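You operate a simulated robot arm through the tools that you are given. There is no shell and no other tool. Be economical: measure what you need, move in short steps, check, and stop when the job is done.

The job below is to be done with a simulated two-armed robot. You get a single attempt, and the scene is never put back.

JOB
Hold the hand control steady, press SPRAY and RUN for the dashed pattern, then let the pressure down.
Fine: the sled runs to the end; pump off, then valve to prime.

The check looks at the end state, three seconds after you hand in, the way a careful person would. Anything else that was tipped, shoved, dropped, spilled or broken makes it a failure.

ROBOT AND FRAMES
Two 7-joint arms with two-finger parallel grippers on one trunk, on a base that drives. Base frame: it is fixed to the floor where the robot stands at the start and does not move with it; the origin is under the middle of the robot, x ahead of it, y to its left, z up. Readings come in m, degrees, newtons and seconds.
The left shoulder is at the start at [0.07, 0.177, 1.145], the right one opposite. With the tool pointing down near the work surface each hand reaches from about 0.1 to 0.4 m from the robot's upright axis, wherever it stands, measured 20 degrees to its own side. Places, roughly: bar button [-0.3, 0.8, 0.9]; count button [-0.2, 0.8, 0.9]; dim button [-0.2, 0.7, 0.8]; gap button [-0.2, 0.8, 0.9]; head one button [-0.1, 0.8, 0.9]; head two button [-0.1, 0.8, 0.9]; line button [-0.3, 0.8, 0.9]; lock button [-0.1, 0.7, 0.8]; machine two brake lever [-0.1, 0.5, 0.7]; machine two key switch [-0.1, 0.6, 0.8]; machine two pressure knob [-0.3, 0.6, 0.8]; machine two prime valve [0.4, 0.1, 0.6]; machine two pump switch [-0.2, 0.6, 0.8]; machine two red button [-0.5, 0.7, 0.9]; machine two spray lever [0.2, 0.6, 0.9]; minus button [-0.1, 0.8, 0.9]. Payload 3.43 kg a hand.
The TCP of each hand is the grasp point between the finger pads, 0.03 m short of the fingertips. In the tool frame z runs along the fingers and y along their closing line. Largest opening 0.094 m; finger width 0.028, thickness 0.01; the body of the gripper, 0.05 by 0.096 m, starts 0.055 m behind the TCP.
Orientation is that of the tool frame in the base frame, as a unit quaternion [x, y, z, w]. With the fingers straight down and closing along the base's y, the tool's x points along the base's -x, its y along +y and its z along -z.

CONTROLS
- The arms move only by the tool send_rows. It takes "left_deltas", "right_deltas" or both (then of equal length, played together; a hand with none holds still); each is a list of rows, each a list of 7 numbers: the shift along the tool's x, y, z in m, then the turn, a rotation vector about the tool's x, y, z in degrees, then the closure in counts, from 0 (fully open) to 255 (shut). In form: [[tx, ty, tz, wx, wy, wz, gripper], ...]. A call has 1 to 10 rows; each row is the pose to reach, as a shift and turn from the pose commanded when the call began, along the tool's axes at that moment. A row lasts 0.2 s, in which the tool goes at most 0.05 m and 8.6 degrees; a call with a longer step from one row to the next is refused whole, and so is a gripper value outside its range. Where a pose cannot be reached the arm comes as near as it can. A force on the tool above 40 N (or 10 N above the force at the start of the call, whichever is more), or a blocked arm, ends the call early, and 0.2 s more pass. The fingers move at their own pace (about 0.153 m/s each) and stop on an object; they squeeze with about 26 N. The grip force told is the motor's: it shows also when the fingers shut on nothing. Time passes only in rows, and 0.2 s behind the last, so rows that repeat a pose let the fingers close. It gives the time, the measured TCP pose, the force on the tool (base axes), the opening and the grip force at its end, in the units of the frame above (readings bear some noise), with the torque about the TCP (base axes, N m) and any sound that the robot's microphone picked up.
- Cameras (640 x 400 px; columns grow to the right, rows downward): "scene" is now at [0.0857, 0.0718, 1.4468]; the picture's right is [0.91, -0.42, 0.00], its down [-0.30, -0.66, -0.69] and it looks along [0.29, 0.62, -0.73] (base axes); focal length 214 px, centre (320, 200). "left" rides on the left gripper at [0.076, -0.014, -0.103] in its tool frame; the picture's right is [0.18, 0.98, 0.00], its down [-0.75, 0.14, -0.64] and it looks along [-0.63, 0.12, 0.77] (tool axes); focal length 243 px, centre (320, 200). "right" rides on the right gripper at [0.076, 0.014, -0.102] in its tool frame; the picture's right is [-0.18, 0.98, 0.00], its down [-0.75, -0.14, -0.64] and it looks along [-0.63, -0.12, 0.77] (tool axes); focal length 243 px, centre (320, 200). There is no depth. A picture from a camera that has moved, and an enlarged one, comes with that camera's place and axes in the base frame and with its lens.
- get_image(camera): a new picture of that camera. No time passes.
- move_column(by): slides the trunk up (or, below 0, down) by that many m; the arms and the scene camera ride with it, the base frame stays. It gives what a move gives, with no picture.
- drive_base(legs): drives the robot by 1 to 6 legs, each [ahead, turn to the left] in m and degrees, along the robot's own axes; the way and the turn of a leg run together, so that a leg with both is an arc; at most 1.5 m and 180 degrees a leg. The arms and the cameras ride along, it lands a little off, and it stops where it bumps. It gives what a move gives.
- turn_head(pan, tilt): turns the head with the scene camera to pan (to the left, within 86 degrees either way) and tilt (down, from -29 to 69), counted from straight ahead of the robot. It gives what a move gives.
- close_up(camera, box): a new picture of the part [left, top, right, bottom] of that camera's present view, enlarged. No time passes.
- sign_off(): hands the job in; it is judged then, once.

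Go step by step. Nothing tells you exact positions but the pictures and the camera data: compare them with the known pose of the tool, close in by small moves and look again before you grip or let go. The budget is 120 turns and 100 pictures, counting those below and the enlarged ones. Unless the task says otherwise, let go and move clear before handing in.

The tools are called as name(argument=value, ...) on one line, values as JSON. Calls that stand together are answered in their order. send_rows: Moves the arms, as the interface text tells. Its arguments: {"type":"object","properties":{"left_deltas":{"type":"array","items":{"type":"array","items":{"type":"number"}}},"right_deltas":{"type":"array","items":{"type":"array","items":{"type":"number"}}}},"required":[]} The other tools are called the same way: move_column (by) slides the trunk up or down; drive_base (legs) drives the base; turn_head (pan, tilt) turns the head that bears the scene camera; get_image (camera) takes a picture; close_up (camera, box) takes an enlarged picture of a part of a camera's view; sign_off () hands the job in.

At the start:

```text
time: 0.0
left_tcp_pos: [0.351, 0.4706, 1.1734]
left_tool_rot: [0.0, 1.0, 0.0, 0.001]
left_contact_force: [-0.7, -0.5, 0.8]
left_moment: [0.02, -0.03, -0.02]
left_gripper_width: 0.0941
left_finger_force: 0.0
right_tcp_pos: [0.4672, 0.0672, 1.1985]
right_tool_rot: [0.0, 1.0, 0.0, -0.001]
right_contact_force: [-0.2, 0.4, 0.3]
right_moment: [-0.03, -0.02, 0.01]
right_gripper_width: 0.094
right_finger_force: 0.0
trunk travel left (down, up): [-0.725, 0.115]
robot x, y, heading: [0.0014, 0.0011, -0.1]
head pan, tilt: [65.3, 46.7]
```

scene: 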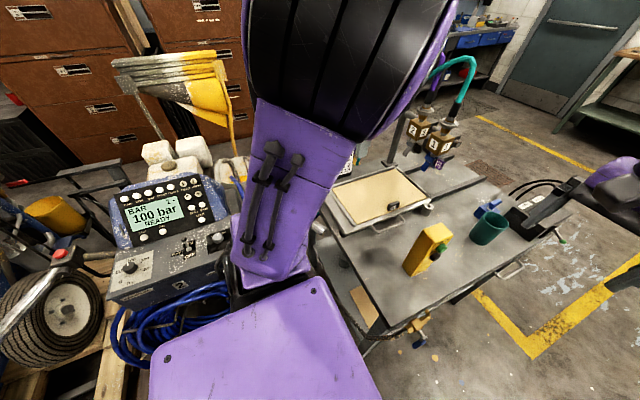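
right: 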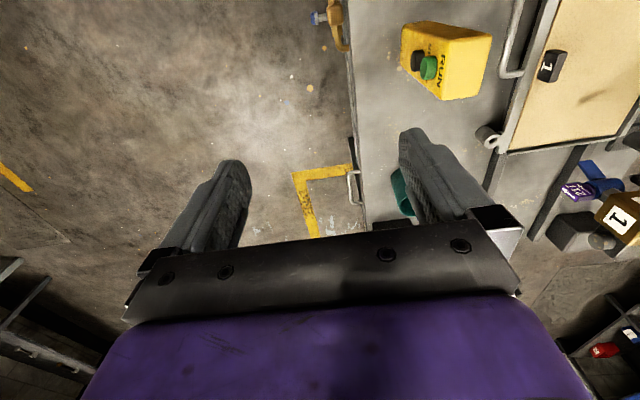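
left: 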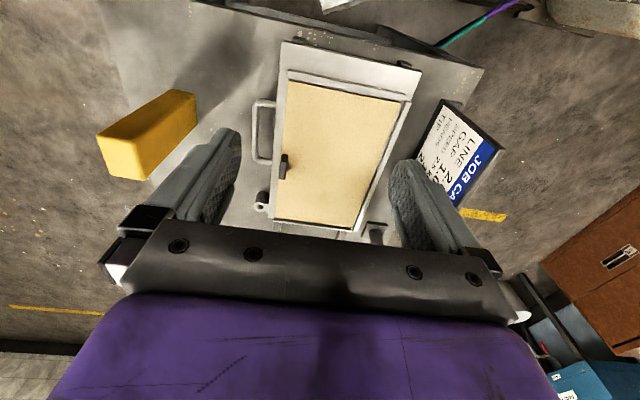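

I see a line-striping machine with a console (display "BAR 100 bar READY"), a bench with a yellow RUN hand control, and a job card. I'll look closer at the card, console and hand control first.

close_up(camera="left", box=[400, 90, 520, 210])

close_up(camera="scene", box=[90, 150, 250, 310])

close_up(camera="scene", box=[320, 80, 600, 360])

```text
3.33 times, centred on (460, 150) of left
camera zoom: at [0.2732, 0.4562, 1.2763], right [-0.18, 0.98, 0.0], down [0.75, 0.14, 0.64], along [0.63, 0.12, -0.77], focal length 809 px, centre (-147, 367)
```

zoom: 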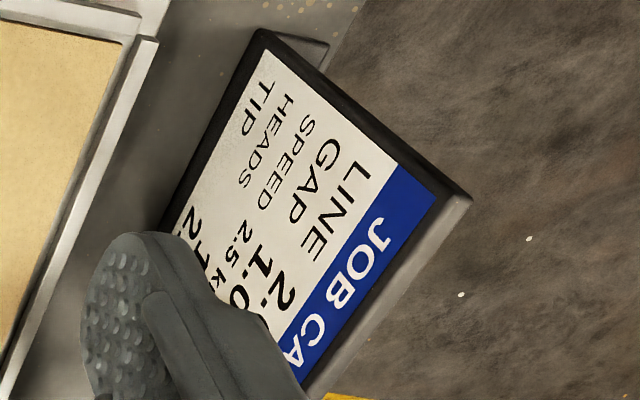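

```text
2.50 times, centred on (170, 230) of scene
camera zoom: at [0.0857, 0.0718, 1.4468], right [0.91, -0.42, 0.0], down [-0.3, -0.66, -0.69], along [0.29, 0.62, -0.73], focal length 536 px, centre (695, 125)
```

zoom: 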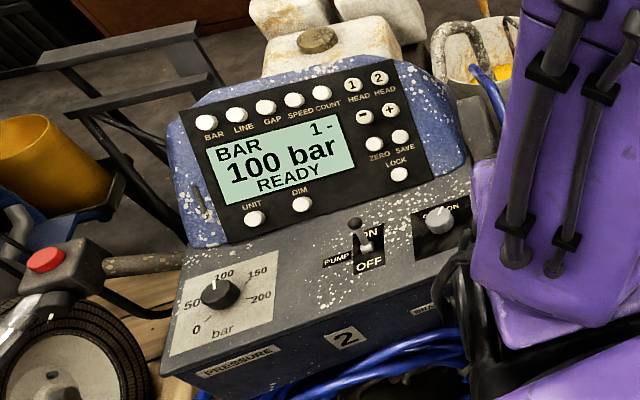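

```text
1.43 times, centred on (460, 220) of scene
camera zoom: at [0.0857, 0.0718, 1.4468], right [0.91, -0.42, 0.0], down [-0.3, -0.66, -0.69], along [0.29, 0.62, -0.73], focal length 306 px, centre (120, 171)
```

zoom: 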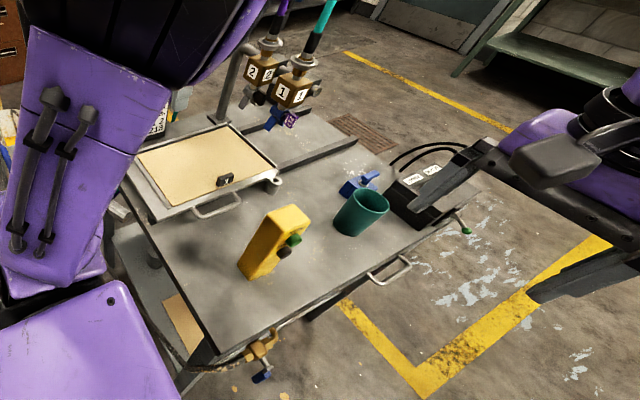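

The card is partly hidden by a finger. I'll shift the left hand a little to read it fully.

send_rows(left_deltas=[[0.04, 0.02, 0, 0, 0, 0, 0], [0.08, 0.05, 0, 0, 0, 0, 0], [0.1, 0.08, 0, 0, 0, 0, 0]])

get_image(camera="left")

get_image(camera="scene")

```text
time: 0.8
left_tcp_pos: [0.2492, 0.5509, 1.1712]
left_tool_rot: [0.0, 1.0, 0.0, 0.001]
left_contact_force: [0.2, 0.1, -0.9]
left_moment: [-0.02, 0.04, 0.01]
left_gripper_width: 0.0942
left_finger_force: 0.1
right_tcp_pos: [0.4676, 0.0685, 1.1981]
right_tool_rot: [0.001, 1.0, -0.001, -0.001]
right_contact_force: [0.7, -0.1, -0.9]
right_moment: [0.0, -0.01, -0.02]
right_gripper_width: 0.0938
right_finger_force: 0.1
trunk travel left (down, up): [-0.725, 0.115]
robot x, y, heading: [-0.0014, 0.004, -0.1]
head pan, tilt: [65.3, 46.7]
```

```text
93 pictures are left
camera left: at [0.1727, 0.5357, 1.2746], right [-0.18, 0.98, 0.0], down [0.75, 0.14, 0.64], along [0.63, 0.12, -0.77], focal length 243 px, centre (320, 200)
```

left: 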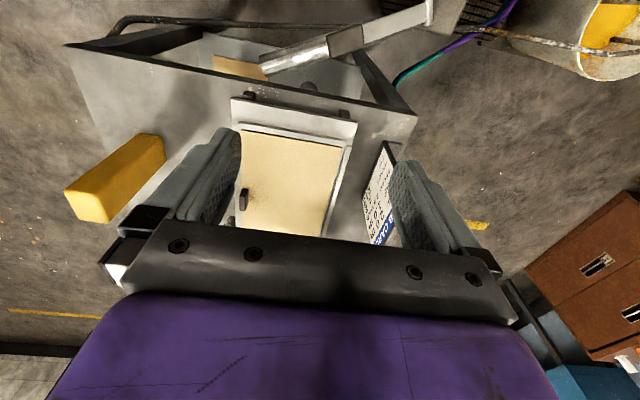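

```text
92 pictures are left
camera scene: at [0.0857, 0.0739, 1.4467], right [0.91, -0.42, 0.0], down [-0.3, -0.66, -0.68], along [0.29, 0.62, -0.73], focal length 214 px, centre (320, 200)
```

scene: 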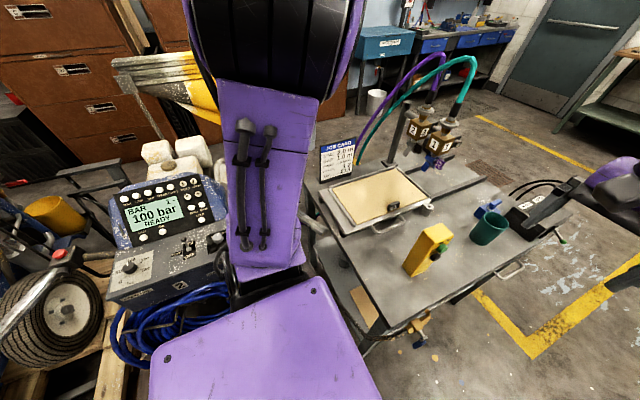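

Now the card is visible to the scene camera. I'll zoom in on it and other details.

close_up(camera="scene", box=[312, 130, 362, 190])

close_up(camera="scene", box=[380, 180, 600, 320])

close_up(camera="scene", box=[380, 90, 480, 180])

close_up(camera="right", box=[330, 0, 640, 200])

```text
6.67 times, centred on (337, 160) of scene
camera zoom: at [0.0857, 0.0739, 1.4467], right [0.91, -0.42, 0.0], down [-0.3, -0.66, -0.68], along [0.29, 0.62, -0.73], focal length 1430 px, centre (207, 467)
```

zoom: 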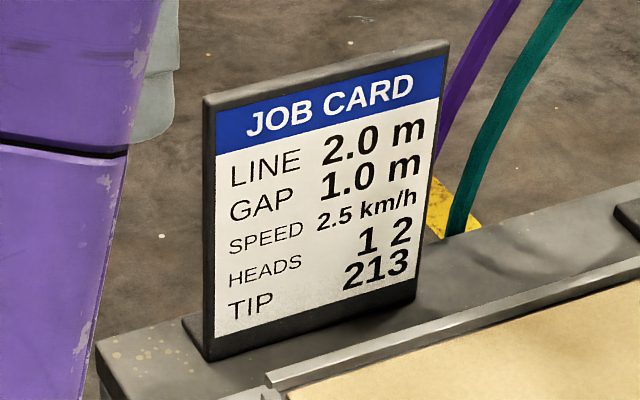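

```text
2.86 times, centred on (490, 250) of scene
camera zoom: at [0.0857, 0.0739, 1.4467], right [0.91, -0.42, 0.0], down [-0.3, -0.66, -0.68], along [0.29, 0.62, -0.73], focal length 613 px, centre (-166, 57)
```

zoom: 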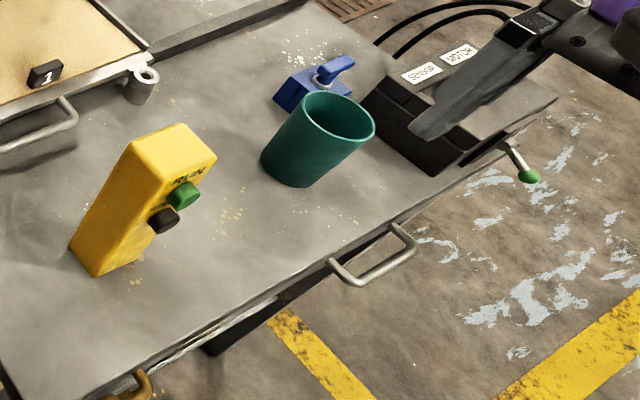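

```text
4.44 times, centred on (430, 135) of scene
camera zoom: at [0.0857, 0.0739, 1.4467], right [0.91, -0.42, 0.0], down [-0.3, -0.66, -0.68], along [0.29, 0.62, -0.73], focal length 953 px, centre (-169, 489)
```

zoom: 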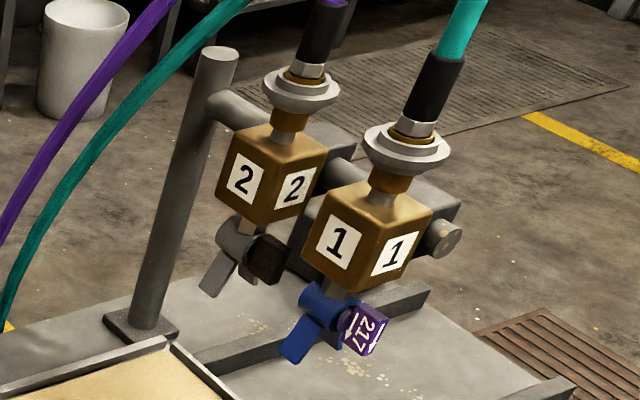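

```text
2.00 times, centred on (485, 100) of right
camera zoom: at [0.3921, 0.0832, 1.3003], right [0.18, 0.98, 0.0], down [0.75, -0.14, 0.64], along [0.63, -0.12, -0.77], focal length 485 px, centre (-10, 400)
```

zoom: 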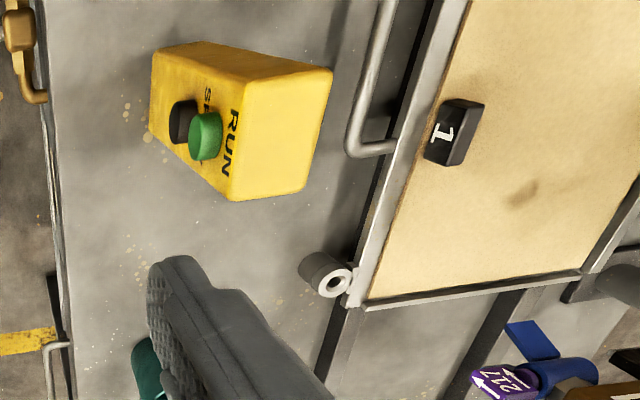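

The card says LINE 2.0, GAP 1.0, 2.5 km/h, heads 1 2, tip 213; head 1 carries a 217 tip. The left arm hides something (the spray lever), so I'll move both hands to the right and look again.

send_rows(left_deltas=[[0, -0.05, 0, 0, 0, 0, 0], [0, -0.1, 0, 0, 0, 0, 0], [0, -0.15, 0, 0, 0, 0, 0], [0, -0.2, 0, 0, 0, 0, 0], [0, -0.25, 0, 0, 0, 0, 0], [0, -0.3, 0, 0, 0, 0, 0], [0, -0.3, 0, 0, 0, 0, 0]], right_deltas=[[0, -0.05, 0, 0, 0, 0, 0], [0, -0.1, 0, 0, 0, 0, 0], [0, -0.15, 0, 0, 0, 0, 0], [0, -0.2, 0, 0, 0, 0, 0], [0, -0.25, 0, 0, 0, 0, 0], [0, -0.25, 0, 0, 0, 0, 0], [0, -0.25, 0, 0, 0, 0, 0]])

get_image(camera="scene")

```text
time: 2.4
left_tcp_pos: [0.3738, 0.376, 1.1358]
left_tool_rot: [-0.002, 1.0, -0.006, 0.001]
left_contact_force: [0.7, -0.4, -0.3]
left_moment: [0.02, -0.04, -0.01]
left_gripper_width: 0.0941
left_finger_force: 0.1
left hand out of reach, approached as far as the arm can: row 2, 3, 4, 5, 6, 7
right_tcp_pos: [0.4677, -0.175, 1.2001]
right_tool_rot: [0.002, 1.0, 0.002, -0.001]
right_contact_force: [-1.0, -0.1, -0.6]
right_moment: [0.0, -0.05, 0.02]
right_gripper_width: 0.0939
right_finger_force: 0.1
right hand out of reach, approached as far as the arm can: row 5, 6, 7
trunk travel left (down, up): [-0.725, 0.115]
robot x, y, heading: [0.0003, 0.0012, 0.1]
head pan, tilt: [65.3, 46.7]
```

```text
87 pictures are left
camera scene: at [0.0853, 0.0697, 1.447], right [0.91, -0.42, 0.0], down [-0.3, -0.66, -0.69], along [0.29, 0.62, -0.73], focal length 214 px, centre (320, 200)
```

scene: 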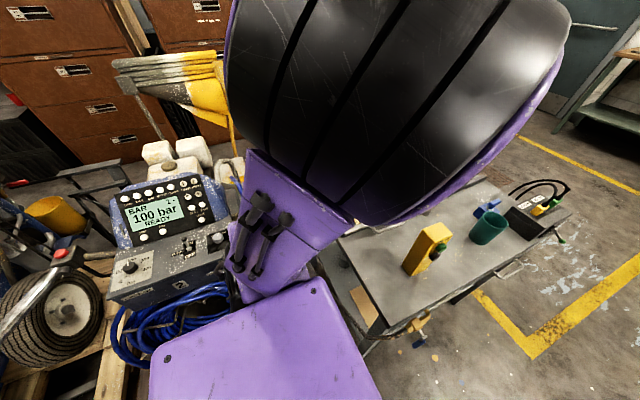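

The upper arm hides the middle. I'll put the left hand back out and look forward and down at the bench.

send_rows(left_deltas=[[0.0, 0.03, 0, 0, 0, 0, 0], [0.03, 0.07, -0.01, 0, 0, 0, 0], [0.07, 0.1, -0.02, 0, 0, 0, 0], [0.11, 0.13, -0.03, 0, 0, 0, 0], [0.13, 0.17, -0.03, 0, 0, 0, 0]])

turn_head(pan=15, tilt=50)

get_image(camera="scene")

get_image(camera="left")

```text
refused: row 2 steps farther than a row can; nothing moved
```

```text
time: 3.6
left_tcp_pos: [0.375, 0.3758, 1.1352]
left_tool_rot: [-0.001, 1.0, -0.007, 0.001]
left_contact_force: [-0.2, 0.3, -0.7]
left_moment: [0.02, -0.01, -0.01]
left_gripper_width: 0.0938
left_finger_force: 0.0
right_tcp_pos: [0.4683, -0.1735, 1.2007]
right_tool_rot: [0.001, 1.0, 0.001, 0.0]
right_contact_force: [-0.4, 0.1, -0.4]
right_moment: [-0.03, -0.01, 0.01]
right_gripper_width: 0.0941
right_finger_force: 0.1
trunk travel left (down, up): [-0.725, 0.115]
robot x, y, heading: [0.0008, -0.0005, 0.0]
head pan, tilt: [15.0, 50.0]
```

```text
86 pictures are left
camera scene: at [0.1264, 0.0188, 1.4424], right [0.26, -0.97, 0.0], down [-0.74, -0.2, -0.64], along [0.62, 0.17, -0.77], focal length 214 px, centre (320, 200)
```

scene: 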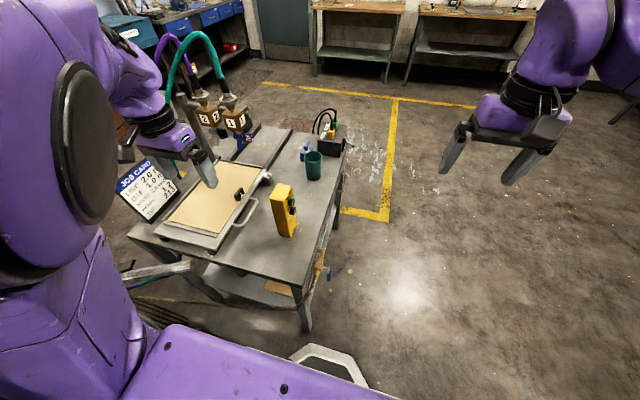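

```text
85 pictures are left
camera left: at [0.2972, 0.3621, 1.2378], right [-0.19, 0.98, -0.01], down [0.75, 0.15, 0.64], along [0.63, 0.11, -0.77], focal length 243 px, centre (320, 200)
```

left: 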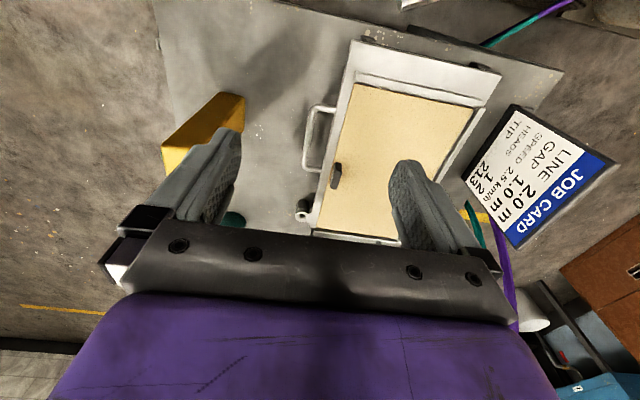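

Bench top ≈ z 0.75, hand control ≈ (0.5, 0.21), prime valve under the bench's right edge ≈ (0.45, 0.1, 0.62). I'll raise the trunk for clearance and turn left to inspect the console.

move_column(by=0.11)

drive_base(legs=[[0, 45], [0, 40]])

turn_head(pan=10, tilt=45)

get_image(camera="scene")

```text
time: 5.0
left_tcp_pos: [0.3734, 0.3778, 1.245]
left_tool_rot: [-0.001, 1.0, -0.008, 0.0]
left_contact_force: [-1.0, -0.2, 0.0]
left_moment: [-0.01, -0.01, 0.0]
left_gripper_width: 0.0942
left_finger_force: 0.1
right_tcp_pos: [0.4685, -0.1731, 1.3101]
right_tool_rot: [0.002, 1.0, 0.0, -0.001]
right_contact_force: [0.2, -0.3, 0.9]
right_moment: [-0.05, 0.01, -0.02]
right_gripper_width: 0.094
right_finger_force: 0.1
trunk travel left (down, up): [-0.835, 0.005]
robot x, y, heading: [-0.001, -0.004, -0.2]
head pan, tilt: [15.0, 50.0]
```

```text
time: 9.3
left_tcp_pos: [-0.3389, 0.4082, 1.2443]
left_tool_rot: [-0.674, 0.739, -0.004, 0.006]
left_contact_force: [-0.2, -0.8, -0.1]
left_moment: [0.0, 0.02, 0.01]
left_gripper_width: 0.0938
left_finger_force: 0.0
right_tcp_pos: [0.2161, 0.4512, 1.3101]
right_tool_rot: [-0.672, 0.74, 0.001, 0.0]
right_contact_force: [0.3, 1.2, -0.7]
right_moment: [0.0, -0.02, -0.01]
right_gripper_width: 0.094
right_finger_force: 0.1
trunk travel left (down, up): [-0.835, 0.005]
robot x, y, heading: [0.0022, 0.0024, 84.7]
head pan, tilt: [15.0, 50.0]
```

```text
time: 10.0
left_tcp_pos: [-0.3385, 0.4074, 1.2447]
left_tool_rot: [-0.675, 0.738, -0.007, 0.007]
left_contact_force: [-1.0, -0.2, 0.4]
left_moment: [0.0, 0.01, -0.01]
left_gripper_width: 0.0939
left_finger_force: 0.1
right_tcp_pos: [0.2171, 0.4492, 1.3103]
right_tool_rot: [-0.672, 0.74, 0.001, -0.001]
right_contact_force: [-0.6, 0.0, -0.5]
right_moment: [-0.01, -0.02, 0.02]
right_gripper_width: 0.0942
right_finger_force: 0.0
trunk travel left (down, up): [-0.835, 0.005]
robot x, y, heading: [0.0004, 0.0012, 84.5]
head pan, tilt: [10.0, 45.0]
```

```text
84 pictures are left
camera scene: at [0.0005, 0.13, 1.5592], right [1.0, 0.08, 0.0], down [0.06, -0.71, -0.71], along [-0.06, 0.7, -0.71], focal length 214 px, centre (320, 200)
```

scene: 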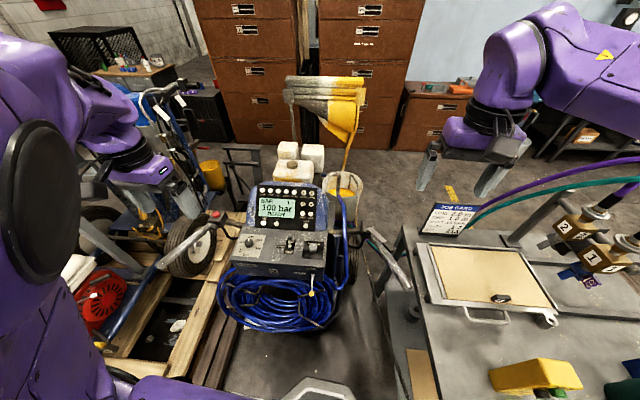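

Now the whole machine is visible. Zooming in on the console, handles and lever.

close_up(camera="scene", box=[220, 175, 340, 275])

close_up(camera="scene", box=[130, 190, 430, 340])

close_up(camera="scene", box=[400, 190, 640, 400])

```text
4.00 times, centred on (280, 225) of scene
camera zoom: at [0.0005, 0.13, 1.5592], right [1.0, 0.08, 0.0], down [0.06, -0.71, -0.71], along [-0.06, 0.7, -0.71], focal length 858 px, centre (480, 100)
```

zoom: 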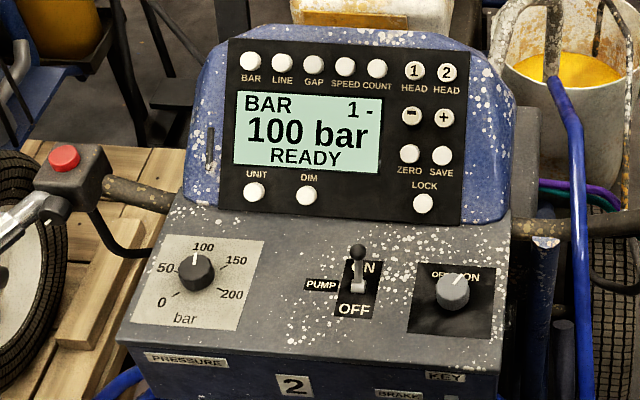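

```text
2.13 times, centred on (280, 265) of scene
camera zoom: at [0.0005, 0.13, 1.5592], right [1.0, 0.08, 0.0], down [0.06, -0.71, -0.71], along [-0.06, 0.7, -0.71], focal length 458 px, centre (405, 61)
```

zoom: 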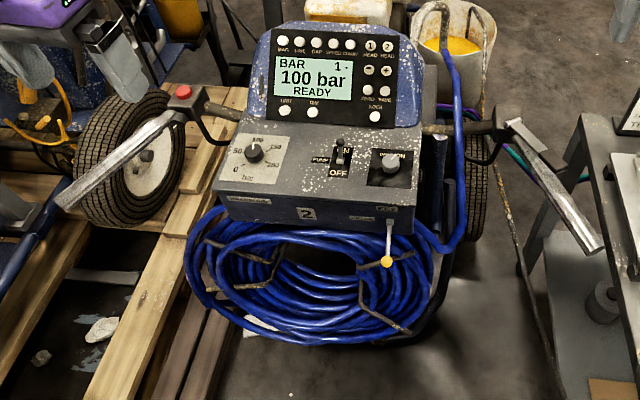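

```text
1.90 times, centred on (520, 295) of scene
camera zoom: at [0.0005, 0.13, 1.5592], right [1.0, 0.08, 0.0], down [0.06, -0.71, -0.71], along [-0.06, 0.7, -0.71], focal length 408 px, centre (-61, 19)
```

zoom: 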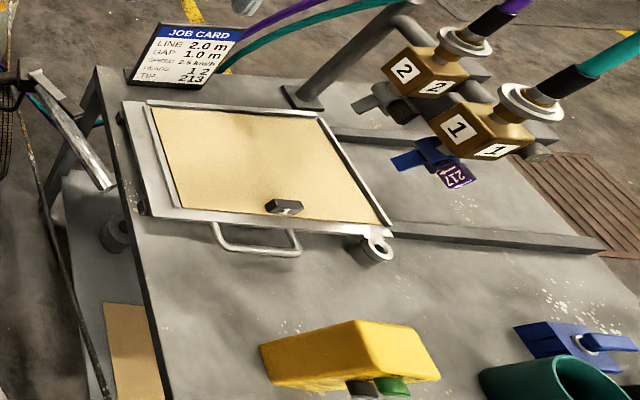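

Pump is ON, key ON, 100 bar READY, so the machine is ready. I'll now drive round to the right side of the bench, facing +y, where the hand control's button face and the prime valve are.

drive_base(legs=[[0, -126], [0.55, 0], [0, 131]])

turn_head(pan=0, tilt=45)

get_image(camera="scene")

```text
time: 23.8
left_tcp_pos: [0.0502, 0.02, 1.2446]
left_tool_rot: [-0.694, 0.72, -0.006, 0.006]
left_contact_force: [0.2, 1.0, -0.7]
left_moment: [-0.01, -0.05, 0.01]
left_gripper_width: 0.0941
left_finger_force: 0.1
right_tcp_pos: [0.6021, 0.0919, 1.3104]
right_tool_rot: [-0.692, 0.722, 0.001, -0.001]
right_contact_force: [0.0, 0.1, -0.2]
right_moment: [0.03, -0.01, -0.01]
right_gripper_width: 0.0939
right_finger_force: 0.0
trunk travel left (down, up): [-0.835, 0.005]
robot x, y, heading: [0.4108, -0.3669, 87.7]
head pan, tilt: [10.0, 45.0]
```

```text
time: 24.5
left_tcp_pos: [0.0499, 0.0204, 1.2437]
left_tool_rot: [-0.695, 0.719, -0.006, 0.007]
left_contact_force: [0.1, 0.3, 0.9]
left_moment: [0.03, 0.01, 0.02]
left_gripper_width: 0.0939
left_finger_force: 0.0
right_tcp_pos: [0.6019, 0.0907, 1.3101]
right_tool_rot: [-0.692, 0.722, 0.0, -0.001]
right_contact_force: [-0.4, 0.3, -0.1]
right_moment: [0.0, 0.0, 0.01]
right_gripper_width: 0.0942
right_finger_force: 0.1
trunk travel left (down, up): [-0.835, 0.005]
robot x, y, heading: [0.4101, -0.3696, 87.7]
head pan, tilt: [0.0, 45.0]
```

```text
80 pictures are left
camera scene: at [0.4188, -0.2384, 1.5593], right [1.0, -0.04, 0.0], down [-0.03, -0.71, -0.71], along [0.03, 0.71, -0.71], focal length 214 px, centre (320, 200)
```

scene: 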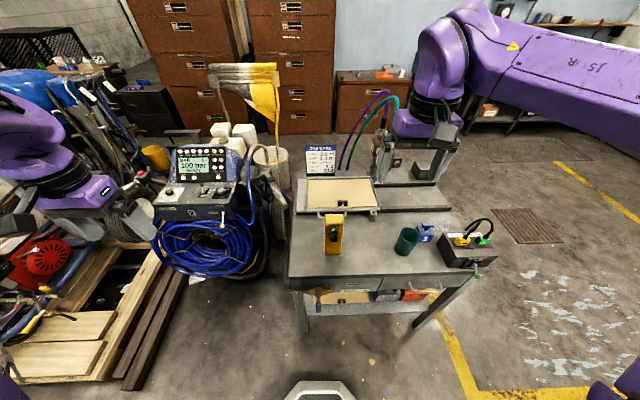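

The hand control's button face looks straight at me. Zooming on it and on the valve area.

close_up(camera="scene", box=[300, 205, 380, 255])

close_up(camera="scene", box=[280, 240, 510, 340])

close_up(camera="scene", box=[280, 140, 520, 270])

```text
8.00 times, centred on (340, 230) of scene
camera zoom: at [0.4188, -0.2384, 1.5593], right [1.0, -0.04, 0.0], down [-0.03, -0.71, -0.71], along [0.03, 0.71, -0.71], focal length 1716 px, centre (160, -40)
```

zoom: 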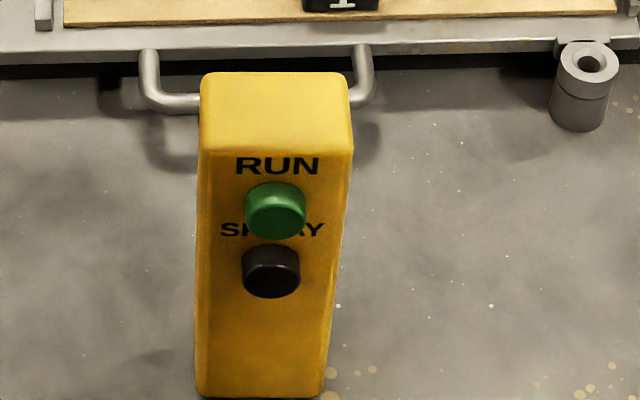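

```text
2.78 times, centred on (395, 290) of scene
camera zoom: at [0.4188, -0.2384, 1.5593], right [1.0, -0.04, 0.0], down [-0.03, -0.71, -0.71], along [0.03, 0.71, -0.71], focal length 597 px, centre (111, -50)
```

zoom: 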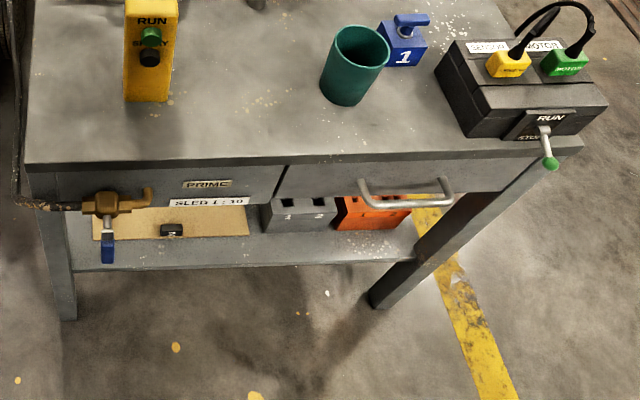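

```text
2.67 times, centred on (400, 205) of scene
camera zoom: at [0.4188, -0.2384, 1.5593], right [1.0, -0.04, 0.0], down [-0.03, -0.71, -0.71], along [0.03, 0.71, -0.71], focal length 572 px, centre (107, 187)
```

zoom: 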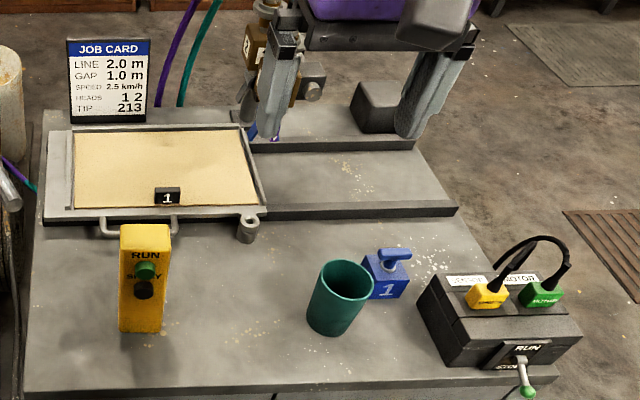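

There's also a sled controller with SENSOR and MOTOR plugs and a lever labelled RUN. Closer look at it and at the prime valve.

close_up(camera="scene", box=[435, 225, 505, 290])

close_up(camera="scene", box=[290, 295, 380, 345])

```text
6.15 times, centred on (470, 258) of scene
camera zoom: at [0.4188, -0.2384, 1.5593], right [1.0, -0.04, 0.0], down [-0.03, -0.71, -0.71], along [0.03, 0.71, -0.71], focal length 1320 px, centre (-603, -154)
```

zoom: 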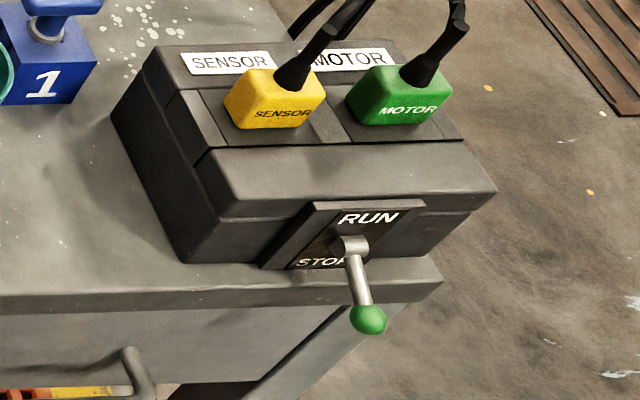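

```text
7.11 times, centred on (335, 320) of scene
camera zoom: at [0.4188, -0.2384, 1.5593], right [1.0, -0.04, 0.0], down [-0.03, -0.71, -0.71], along [0.03, 0.71, -0.71], focal length 1525 px, centre (213, -653)
```

zoom: 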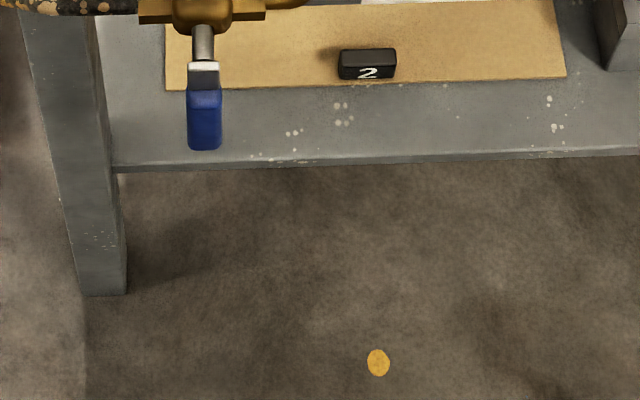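

The lever's position is ambiguous from above. I'll drive closer (about 0.16 m nearer, slightly right) and lower the trunk, which also gives a lower view.

drive_base(legs=[[0, -28], [0.17, 0], [0, 30]])

move_column(by=-0.25)

turn_head(pan=-25, tilt=40)

get_image(camera="scene")

```text
time: 28.8
left_tcp_pos: [0.123, 0.1548, 1.2435]
left_tool_rot: [-0.705, 0.709, -0.005, 0.005]
left_contact_force: [0.7, 0.2, 0.6]
left_moment: [0.0, -0.02, 0.01]
left_gripper_width: 0.0941
left_finger_force: 0.1
right_tcp_pos: [0.6729, 0.2434, 1.3094]
right_tool_rot: [-0.703, 0.711, 0.0, 0.0]
right_contact_force: [-1.0, 0.1, -0.1]
right_moment: [-0.02, 0.0, 0.04]
right_gripper_width: 0.0942
right_finger_force: 0.0
trunk travel left (down, up): [-0.835, 0.005]
robot x, y, heading: [0.4951, -0.2229, 89.6]
head pan, tilt: [0.0, 45.0]
```

```text
time: 31.4
left_tcp_pos: [0.1224, 0.154, 0.9953]
left_tool_rot: [-0.705, 0.71, -0.005, 0.007]
left_contact_force: [0.0, 0.8, -0.1]
left_moment: [0.02, 0.01, 0.0]
left_gripper_width: 0.0939
left_finger_force: 0.0
right_tcp_pos: [0.672, 0.2418, 1.0598]
right_tool_rot: [-0.704, 0.711, 0.0, -0.001]
right_contact_force: [-0.1, -1.5, 0.9]
right_moment: [0.0, -0.01, -0.02]
right_gripper_width: 0.0942
right_finger_force: 0.0
trunk travel left (down, up): [-0.585, 0.255]
robot x, y, heading: [0.4961, -0.2202, 89.7]
head pan, tilt: [0.0, 45.0]
```

```text
time: 32.3
left_tcp_pos: [0.124, 0.1535, 0.9937]
left_tool_rot: [-0.704, 0.71, -0.006, 0.006]
left_contact_force: [-0.9, -0.2, -0.2]
left_moment: [0.0, 0.01, -0.02]
left_gripper_width: 0.0941
left_finger_force: 0.0
right_tcp_pos: [0.6724, 0.2408, 1.0595]
right_tool_rot: [-0.703, 0.711, 0.0, 0.0]
right_contact_force: [0.0, -0.1, -0.9]
right_moment: [0.01, -0.02, -0.01]
right_gripper_width: 0.0941
right_finger_force: 0.1
trunk travel left (down, up): [-0.585, 0.255]
robot x, y, heading: [0.4959, -0.2262, 89.4]
head pan, tilt: [-25.0, 40.0]
```

```text
74 pictures are left
camera scene: at [0.5355, -0.098, 1.3165], right [0.9, -0.43, 0.0], down [-0.28, -0.58, -0.77], along [0.33, 0.69, -0.64], focal length 214 px, centre (320, 200)
```

scene: 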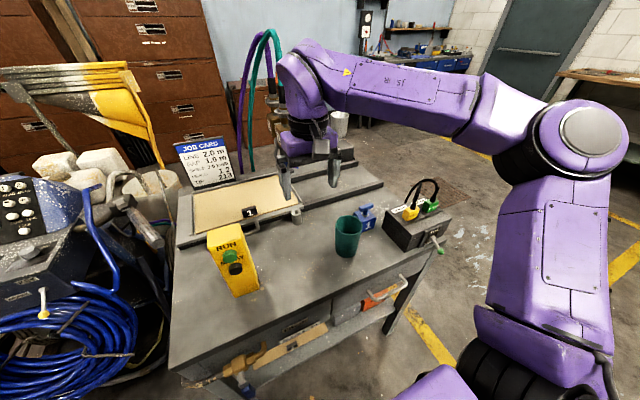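

close_up(camera="scene", box=[370, 175, 460, 285])

close_up(camera="scene", box=[170, 310, 330, 400])

```text
3.64 times, centred on (415, 230) of scene
camera zoom: at [0.5355, -0.098, 1.3165], right [0.9, -0.43, 0.0], down [-0.28, -0.58, -0.77], along [0.33, 0.69, -0.64], focal length 780 px, centre (-26, 91)
```

zoom: 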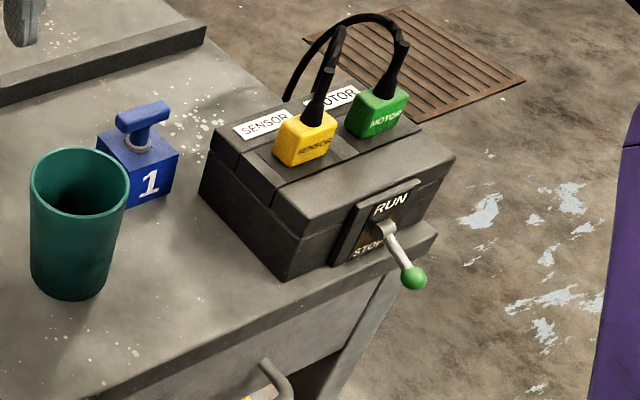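

```text
4.00 times, centred on (250, 355) of scene
camera zoom: at [0.5355, -0.098, 1.3165], right [0.9, -0.43, 0.0], down [-0.28, -0.58, -0.77], along [0.33, 0.69, -0.64], focal length 858 px, centre (600, -420)
```

zoom: 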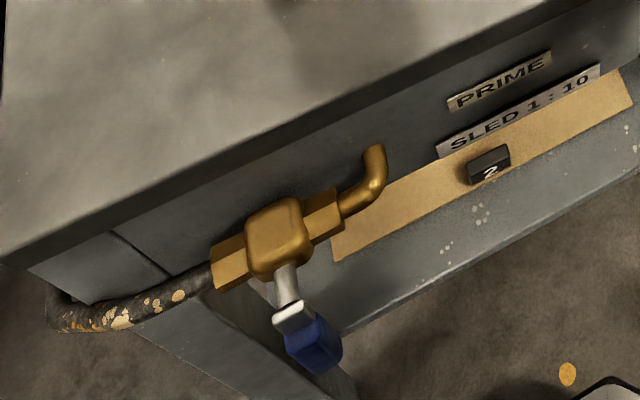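

The lever goes from (0.987, 0.119, 0.851) to (0.989, 0.083, 0.831), i.e. down toward STOP; the valve handle hangs down with PRIME label to its right. I'll turn the robot 28° right so the left arm gets reach to the control from above and the right arm has room to press.

drive_base(legs=[[0, -28]])

turn_head(pan=25, tilt=45)

get_image(camera="scene")

```text
time: 34.1
left_tcp_pos: [0.3429, 0.2839, 0.9938]
left_tool_rot: [-0.514, 0.858, -0.006, 0.003]
left_contact_force: [-0.3, 0.5, 0.4]
left_moment: [0.0, 0.0, 0.03]
left_gripper_width: 0.0941
left_finger_force: 0.1
right_tcp_pos: [0.871, 0.1071, 1.0603]
right_tool_rot: [-0.511, 0.86, 0.0, 0.0]
right_contact_force: [0.2, 0.3, 0.1]
right_moment: [-0.01, -0.01, 0.0]
right_gripper_width: 0.0938
right_finger_force: 0.1
trunk travel left (down, up): [-0.585, 0.255]
robot x, y, heading: [0.4965, -0.2245, 61.8]
head pan, tilt: [-25.0, 40.0]
```

```text
time: 35.3
left_tcp_pos: [0.3436, 0.2845, 0.9936]
left_tool_rot: [-0.514, 0.858, -0.008, 0.004]
left_contact_force: [0.2, 0.5, -1.9]
left_moment: [0.0, -0.02, 0.02]
left_gripper_width: 0.0938
left_finger_force: 0.1
right_tcp_pos: [0.8696, 0.1056, 1.0601]
right_tool_rot: [-0.511, 0.86, 0.001, -0.001]
right_contact_force: [0.1, 0.1, -0.2]
right_moment: [-0.01, -0.04, -0.03]
right_gripper_width: 0.094
right_finger_force: 0.1
trunk travel left (down, up): [-0.585, 0.255]
robot x, y, heading: [0.5, -0.2274, 61.7]
head pan, tilt: [25.0, 45.0]
```

```text
71 pictures are left
camera scene: at [0.5272, -0.0996, 1.3093], right [1.0, -0.06, 0.0], down [-0.04, -0.71, -0.71], along [0.04, 0.71, -0.71], focal length 214 px, centre (320, 200)
```

scene: 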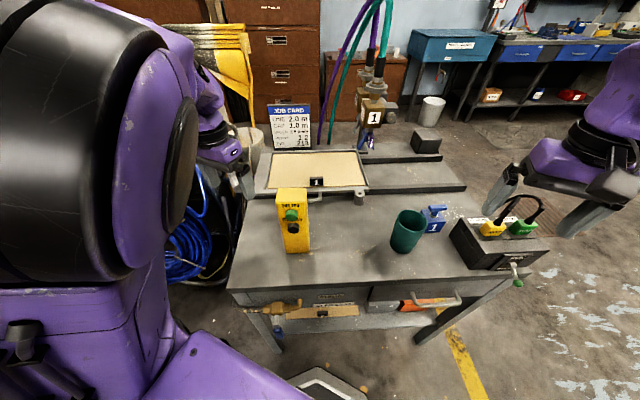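

Clear view. Refining box geometry with a zoom.

close_up(camera="scene", box=[250, 170, 350, 270])

get_image(camera="left")

```text
4.00 times, centred on (300, 220) of scene
camera zoom: at [0.5272, -0.0996, 1.3093], right [1.0, -0.06, 0.0], down [-0.04, -0.71, -0.71], along [0.04, 0.71, -0.71], focal length 858 px, centre (400, 120)
```

zoom: 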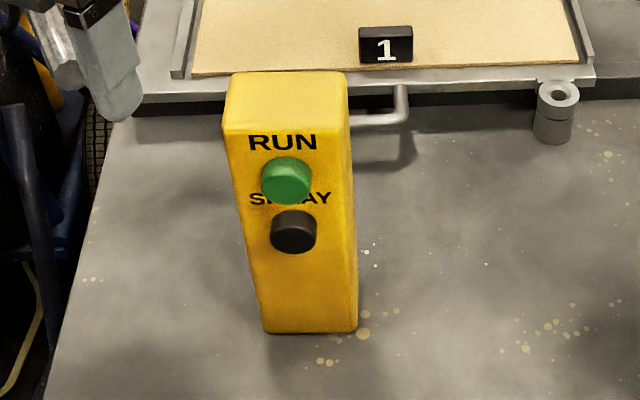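

```text
69 pictures are left
camera left: at [0.3163, 0.2107, 1.097], right [-0.95, 0.3, -0.02], down [0.22, 0.74, 0.64], along [0.2, 0.61, -0.77], focal length 243 px, centre (320, 200)
```

left: 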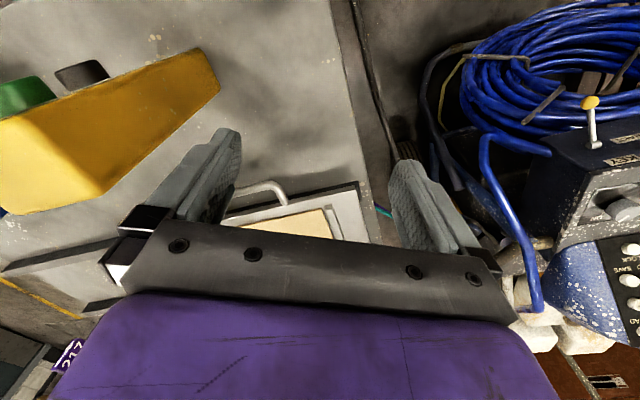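

Box is about x 0.45–0.52, y 0.24–0.29, top z 0.96. I'll raise the left hand, yaw it so it closes along x, and hover over the box.

send_rows(left_deltas=[[0, 0, -0.04, 0, 0, 0, 0], [0, 0, -0.07, 0, 0, -7, 0], [-0.013, -0.034, -0.07, 0, 0, -14, 0], [-0.026, -0.07, -0.07, 0, 0, -21, 0], [-0.04, -0.105, -0.07, 0, 0, -28, 0], [-0.052, -0.135, -0.07, 0, 0, -28, 0], [-0.052, -0.135, -0.07, 0, 0, -28, 0]])

get_image(camera="left")

get_image(camera="scene")

```text
time: 36.9
left_tcp_pos: [0.4836, 0.3046, 1.0648]
left_tool_rot: [0.709, -0.705, 0.017, -0.005]
left_contact_force: [-0.3, 0.9, -0.3]
left_moment: [0.04, 0.0, -0.01]
left_gripper_width: 0.0941
left_finger_force: 0.0
left hand out of reach, approached as far as the arm can: row 1, 2, 3, 4, 5, 6, 7
right_tcp_pos: [0.8688, 0.1055, 1.0601]
right_tool_rot: [-0.512, 0.859, 0.001, -0.001]
right_contact_force: [-0.5, 0.6, 0.2]
right_moment: [0.03, 0.01, 0.0]
right_gripper_width: 0.094
right_finger_force: 0.0
trunk travel left (down, up): [-0.585, 0.255]
robot x, y, heading: [0.4964, -0.2257, 61.5]
head pan, tilt: [25.0, 45.0]
```

```text
68 pictures are left
camera left: at [0.4946, 0.2291, 1.1688], right [-0.98, -0.19, -0.03], down [-0.16, 0.76, 0.62], along [-0.1, 0.62, -0.78], focal length 243 px, centre (320, 200)
```

left: 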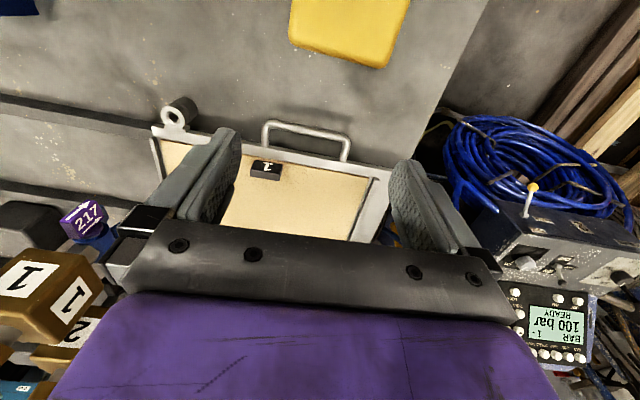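

```text
67 pictures are left
camera scene: at [0.5265, -0.0996, 1.3093], right [1.0, -0.06, 0.0], down [-0.04, -0.71, -0.71], along [0.04, 0.71, -0.71], focal length 214 px, centre (320, 200)
```

scene: 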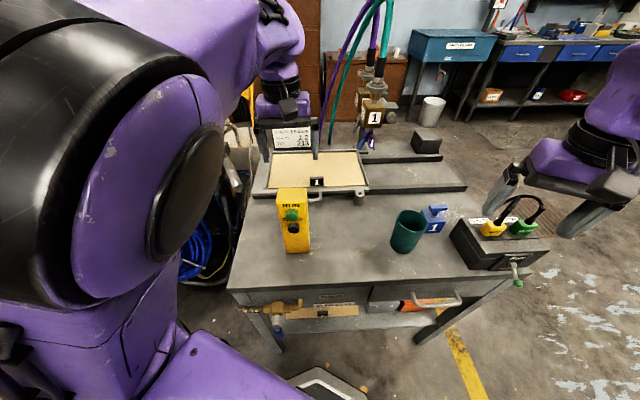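

The tool-down hand can't fold in that close at shoulder height. I'll raise the trunk 0.2 m and then shift the hand over the box, watching how it responds.

move_column(by=0.2)

send_rows(left_deltas=[[0, 0, 0.04, 0, 0, 0, 0], [0, 0, 0.08, 0, 0, 0, 0], [0, 0, 0.1, 0, 0, 0, 0], [0, 0, 0.1, 0, 0, 0, 0]])

```text
time: 39.0
left_tcp_pos: [0.484, 0.3045, 1.264]
left_tool_rot: [0.708, -0.706, 0.017, -0.005]
left_contact_force: [0.7, 0.1, 0.6]
left_moment: [0.0, -0.02, 0.02]
left_gripper_width: 0.0942
left_finger_force: 0.0
right_tcp_pos: [0.8702, 0.1055, 1.2606]
right_tool_rot: [-0.511, 0.859, 0.0, 0.0]
right_contact_force: [0.3, 0.3, 0.1]
right_moment: [0.02, 0.0, -0.01]
right_gripper_width: 0.094
right_finger_force: 0.2
trunk travel left (down, up): [-0.785, 0.055]
robot x, y, heading: [0.4966, -0.2206, 61.6]
head pan, tilt: [25.0, 45.0]
```

```text
time: 40.0
left_tcp_pos: [0.4899, 0.3021, 1.1635]
left_tool_rot: [-0.707, 0.707, -0.006, 0.002]
left_contact_force: [-0.4, -0.6, -0.3]
left_moment: [-0.01, 0.01, 0.01]
left_gripper_width: 0.0944
left_finger_force: 0.1
right_tcp_pos: [0.8712, 0.1065, 1.261]
right_tool_rot: [-0.511, 0.86, 0.001, -0.001]
right_contact_force: [0.8, 0.2, 0.0]
right_moment: [-0.03, -0.02, 0.0]
right_gripper_width: 0.0939
right_finger_force: 0.0
trunk travel left (down, up): [-0.785, 0.055]
robot x, y, heading: [0.499, -0.221, 61.8]
head pan, tilt: [25.0, 45.0]
```

Now reachable and well aligned. Moving back 0.036 m in y and down to hover just above the box.

send_rows(left_deltas=[[0.018, 0.001, 0.04, 0, 0, 0, 0], [0.036, 0.002, 0.08, 0, 0, 0, 0], [0.036, 0.002, 0.12, 0, 0, 0, 0], [0.036, 0.002, 0.13, 0, 0, 0, 0]])

get_image(camera="left")

get_image(camera="scene")

```text
time: 41.0
left_tcp_pos: [0.4874, 0.263, 1.0365]
left_tool_rot: [-0.706, 0.708, -0.008, 0.003]
left_contact_force: [0.3, -0.2, -0.3]
left_moment: [0.01, 0.02, 0.02]
left_gripper_width: 0.0939
left_finger_force: 0.2
right_tcp_pos: [0.87, 0.1059, 1.26]
right_tool_rot: [-0.512, 0.859, 0.001, -0.001]
right_contact_force: [0.9, 0.7, -0.1]
right_moment: [-0.01, 0.01, -0.03]
right_gripper_width: 0.0938
right_finger_force: 0.0
trunk travel left (down, up): [-0.785, 0.055]
robot x, y, heading: [0.4942, -0.2266, 61.6]
head pan, tilt: [25.0, 45.0]
```

```text
66 pictures are left
camera left: at [0.4996, 0.1871, 1.1397], right [-0.98, -0.18, -0.01], down [-0.15, 0.76, 0.63], along [-0.11, 0.63, -0.77], focal length 243 px, centre (320, 200)
```

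left: 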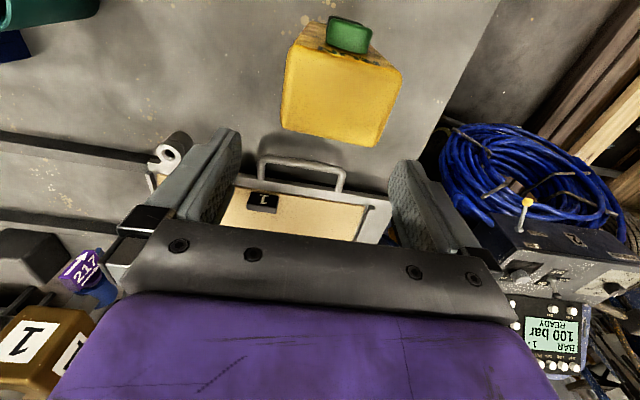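

```text
65 pictures are left
camera scene: at [0.527, -0.0994, 1.5093], right [1.0, -0.06, 0.0], down [-0.04, -0.71, -0.71], along [0.04, 0.71, -0.71], focal length 214 px, centre (320, 200)
```

scene: 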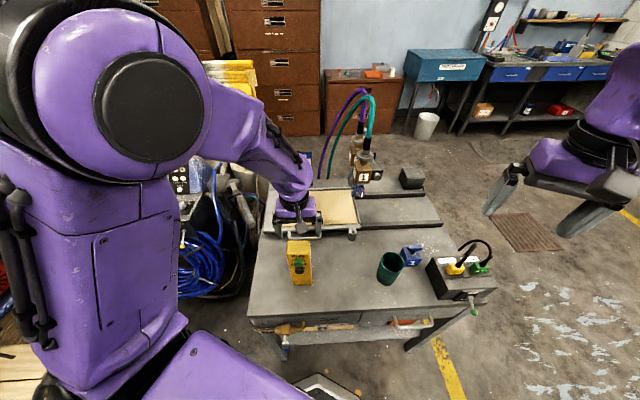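

Cross-checking the views, the box top is nearer z 0.98, centre ≈ (0.481, 0.245), bench ≈ 0.775. I'll shift accordingly and check before lowering.

send_rows(left_deltas=[[0.01, 0.004, 0.0, 0, 0, 0, 0], [0.018, 0.006, 0.01, 0, 0, 0, 0], [0.018, 0.006, 0.012, 0, 0, 0, 0]])

close_up(camera="scene", box=[250, 170, 350, 300])

close_up(camera="left", box=[200, 0, 460, 240])

```text
time: 41.8
left_tcp_pos: [0.4841, 0.247, 1.0238]
left_tool_rot: [-0.706, 0.708, -0.008, 0.002]
left_contact_force: [-0.2, -0.7, 0.4]
left_moment: [0.03, 0.0, -0.02]
left_gripper_width: 0.0938
left_finger_force: 0.1
right_tcp_pos: [0.8702, 0.1068, 1.2605]
right_tool_rot: [-0.511, 0.86, 0.001, 0.0]
right_contact_force: [0.1, -0.4, -0.4]
right_moment: [0.0, -0.01, 0.01]
right_gripper_width: 0.0941
right_finger_force: 0.0
trunk travel left (down, up): [-0.785, 0.055]
robot x, y, heading: [0.4968, -0.222, 61.9]
head pan, tilt: [25.0, 45.0]
```

```text
3.08 times, centred on (300, 235) of scene
camera zoom: at [0.5272, -0.0994, 1.5092], right [1.0, -0.06, 0.0], down [-0.04, -0.71, -0.71], along [0.04, 0.71, -0.71], focal length 660 px, centre (382, 92)
```

zoom: 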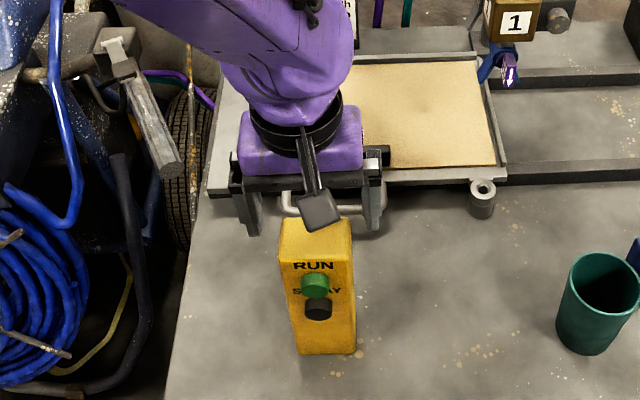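

```text
1.67 times, centred on (330, 120) of left
camera zoom: at [0.4948, 0.1709, 1.1269], right [-0.98, -0.18, -0.01], down [-0.15, 0.76, 0.63], along [-0.11, 0.62, -0.77], focal length 404 px, centre (303, 333)
```

zoom: 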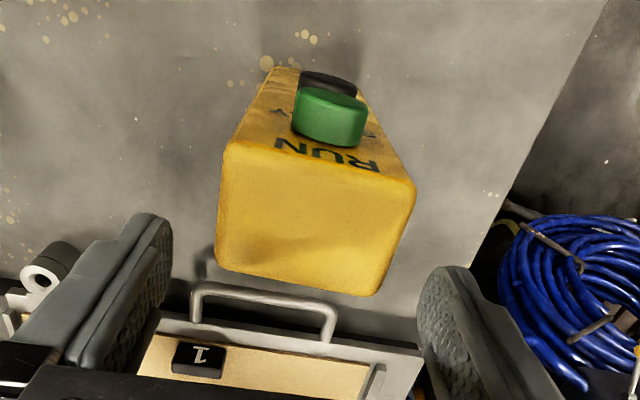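

Box top centre refines to (0.482, 0.2375, ~0.98). Final shift and descent with the fingers straddling the box, still open.

send_rows(left_deltas=[[0.009, 0.002, 0.005, 0, 0, 0, 0], [0.009, 0.002, 0.03, 0, 0, 0, 0], [0.009, 0.002, 0.05, 0, 0, 0, 0], [0.009, 0.002, 0.068, 0, 0, 0, 0]])

close_up(camera="scene", box=[250, 170, 350, 300])

close_up(camera="left", box=[200, 0, 460, 240])

```text
time: 42.8
left_tcp_pos: [0.4816, 0.2379, 0.9532]
left_tool_rot: [-0.706, 0.708, -0.008, 0.002]
left_contact_force: [-0.1, -0.4, 0.4]
left_moment: [0.0, -0.02, -0.01]
left_gripper_width: 0.0942
left_finger_force: 0.1
right_tcp_pos: [0.8699, 0.1052, 1.2595]
right_tool_rot: [-0.511, 0.86, 0.0, 0.0]
right_contact_force: [-0.6, -0.1, -0.2]
right_moment: [0.01, 0.0, 0.01]
right_gripper_width: 0.0941
right_finger_force: 0.0
trunk travel left (down, up): [-0.785, 0.055]
robot x, y, heading: [0.4924, -0.2244, 61.7]
head pan, tilt: [25.0, 45.0]
```

```text
3.08 times, centred on (300, 235) of scene
camera zoom: at [0.5271, -0.0994, 1.5093], right [1.0, -0.06, 0.0], down [-0.04, -0.71, -0.71], along [0.04, 0.71, -0.71], focal length 660 px, centre (382, 92)
```

zoom: 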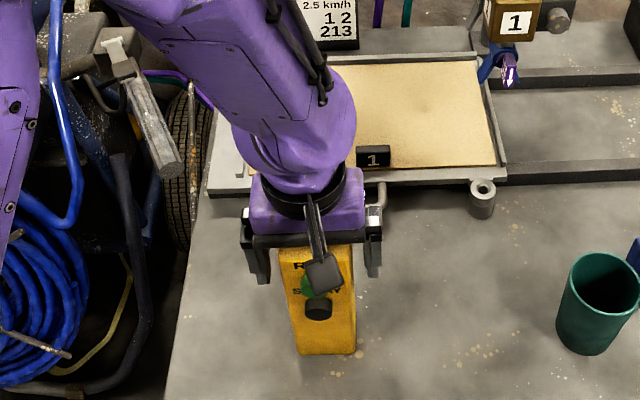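

```text
1.67 times, centred on (330, 120) of left
camera zoom: at [0.4946, 0.1619, 1.0579], right [-0.98, -0.18, -0.01], down [-0.15, 0.76, 0.63], along [-0.11, 0.62, -0.77], focal length 404 px, centre (303, 333)
```

zoom: 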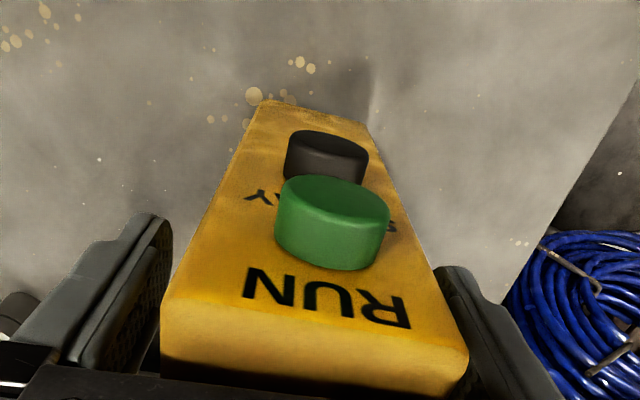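

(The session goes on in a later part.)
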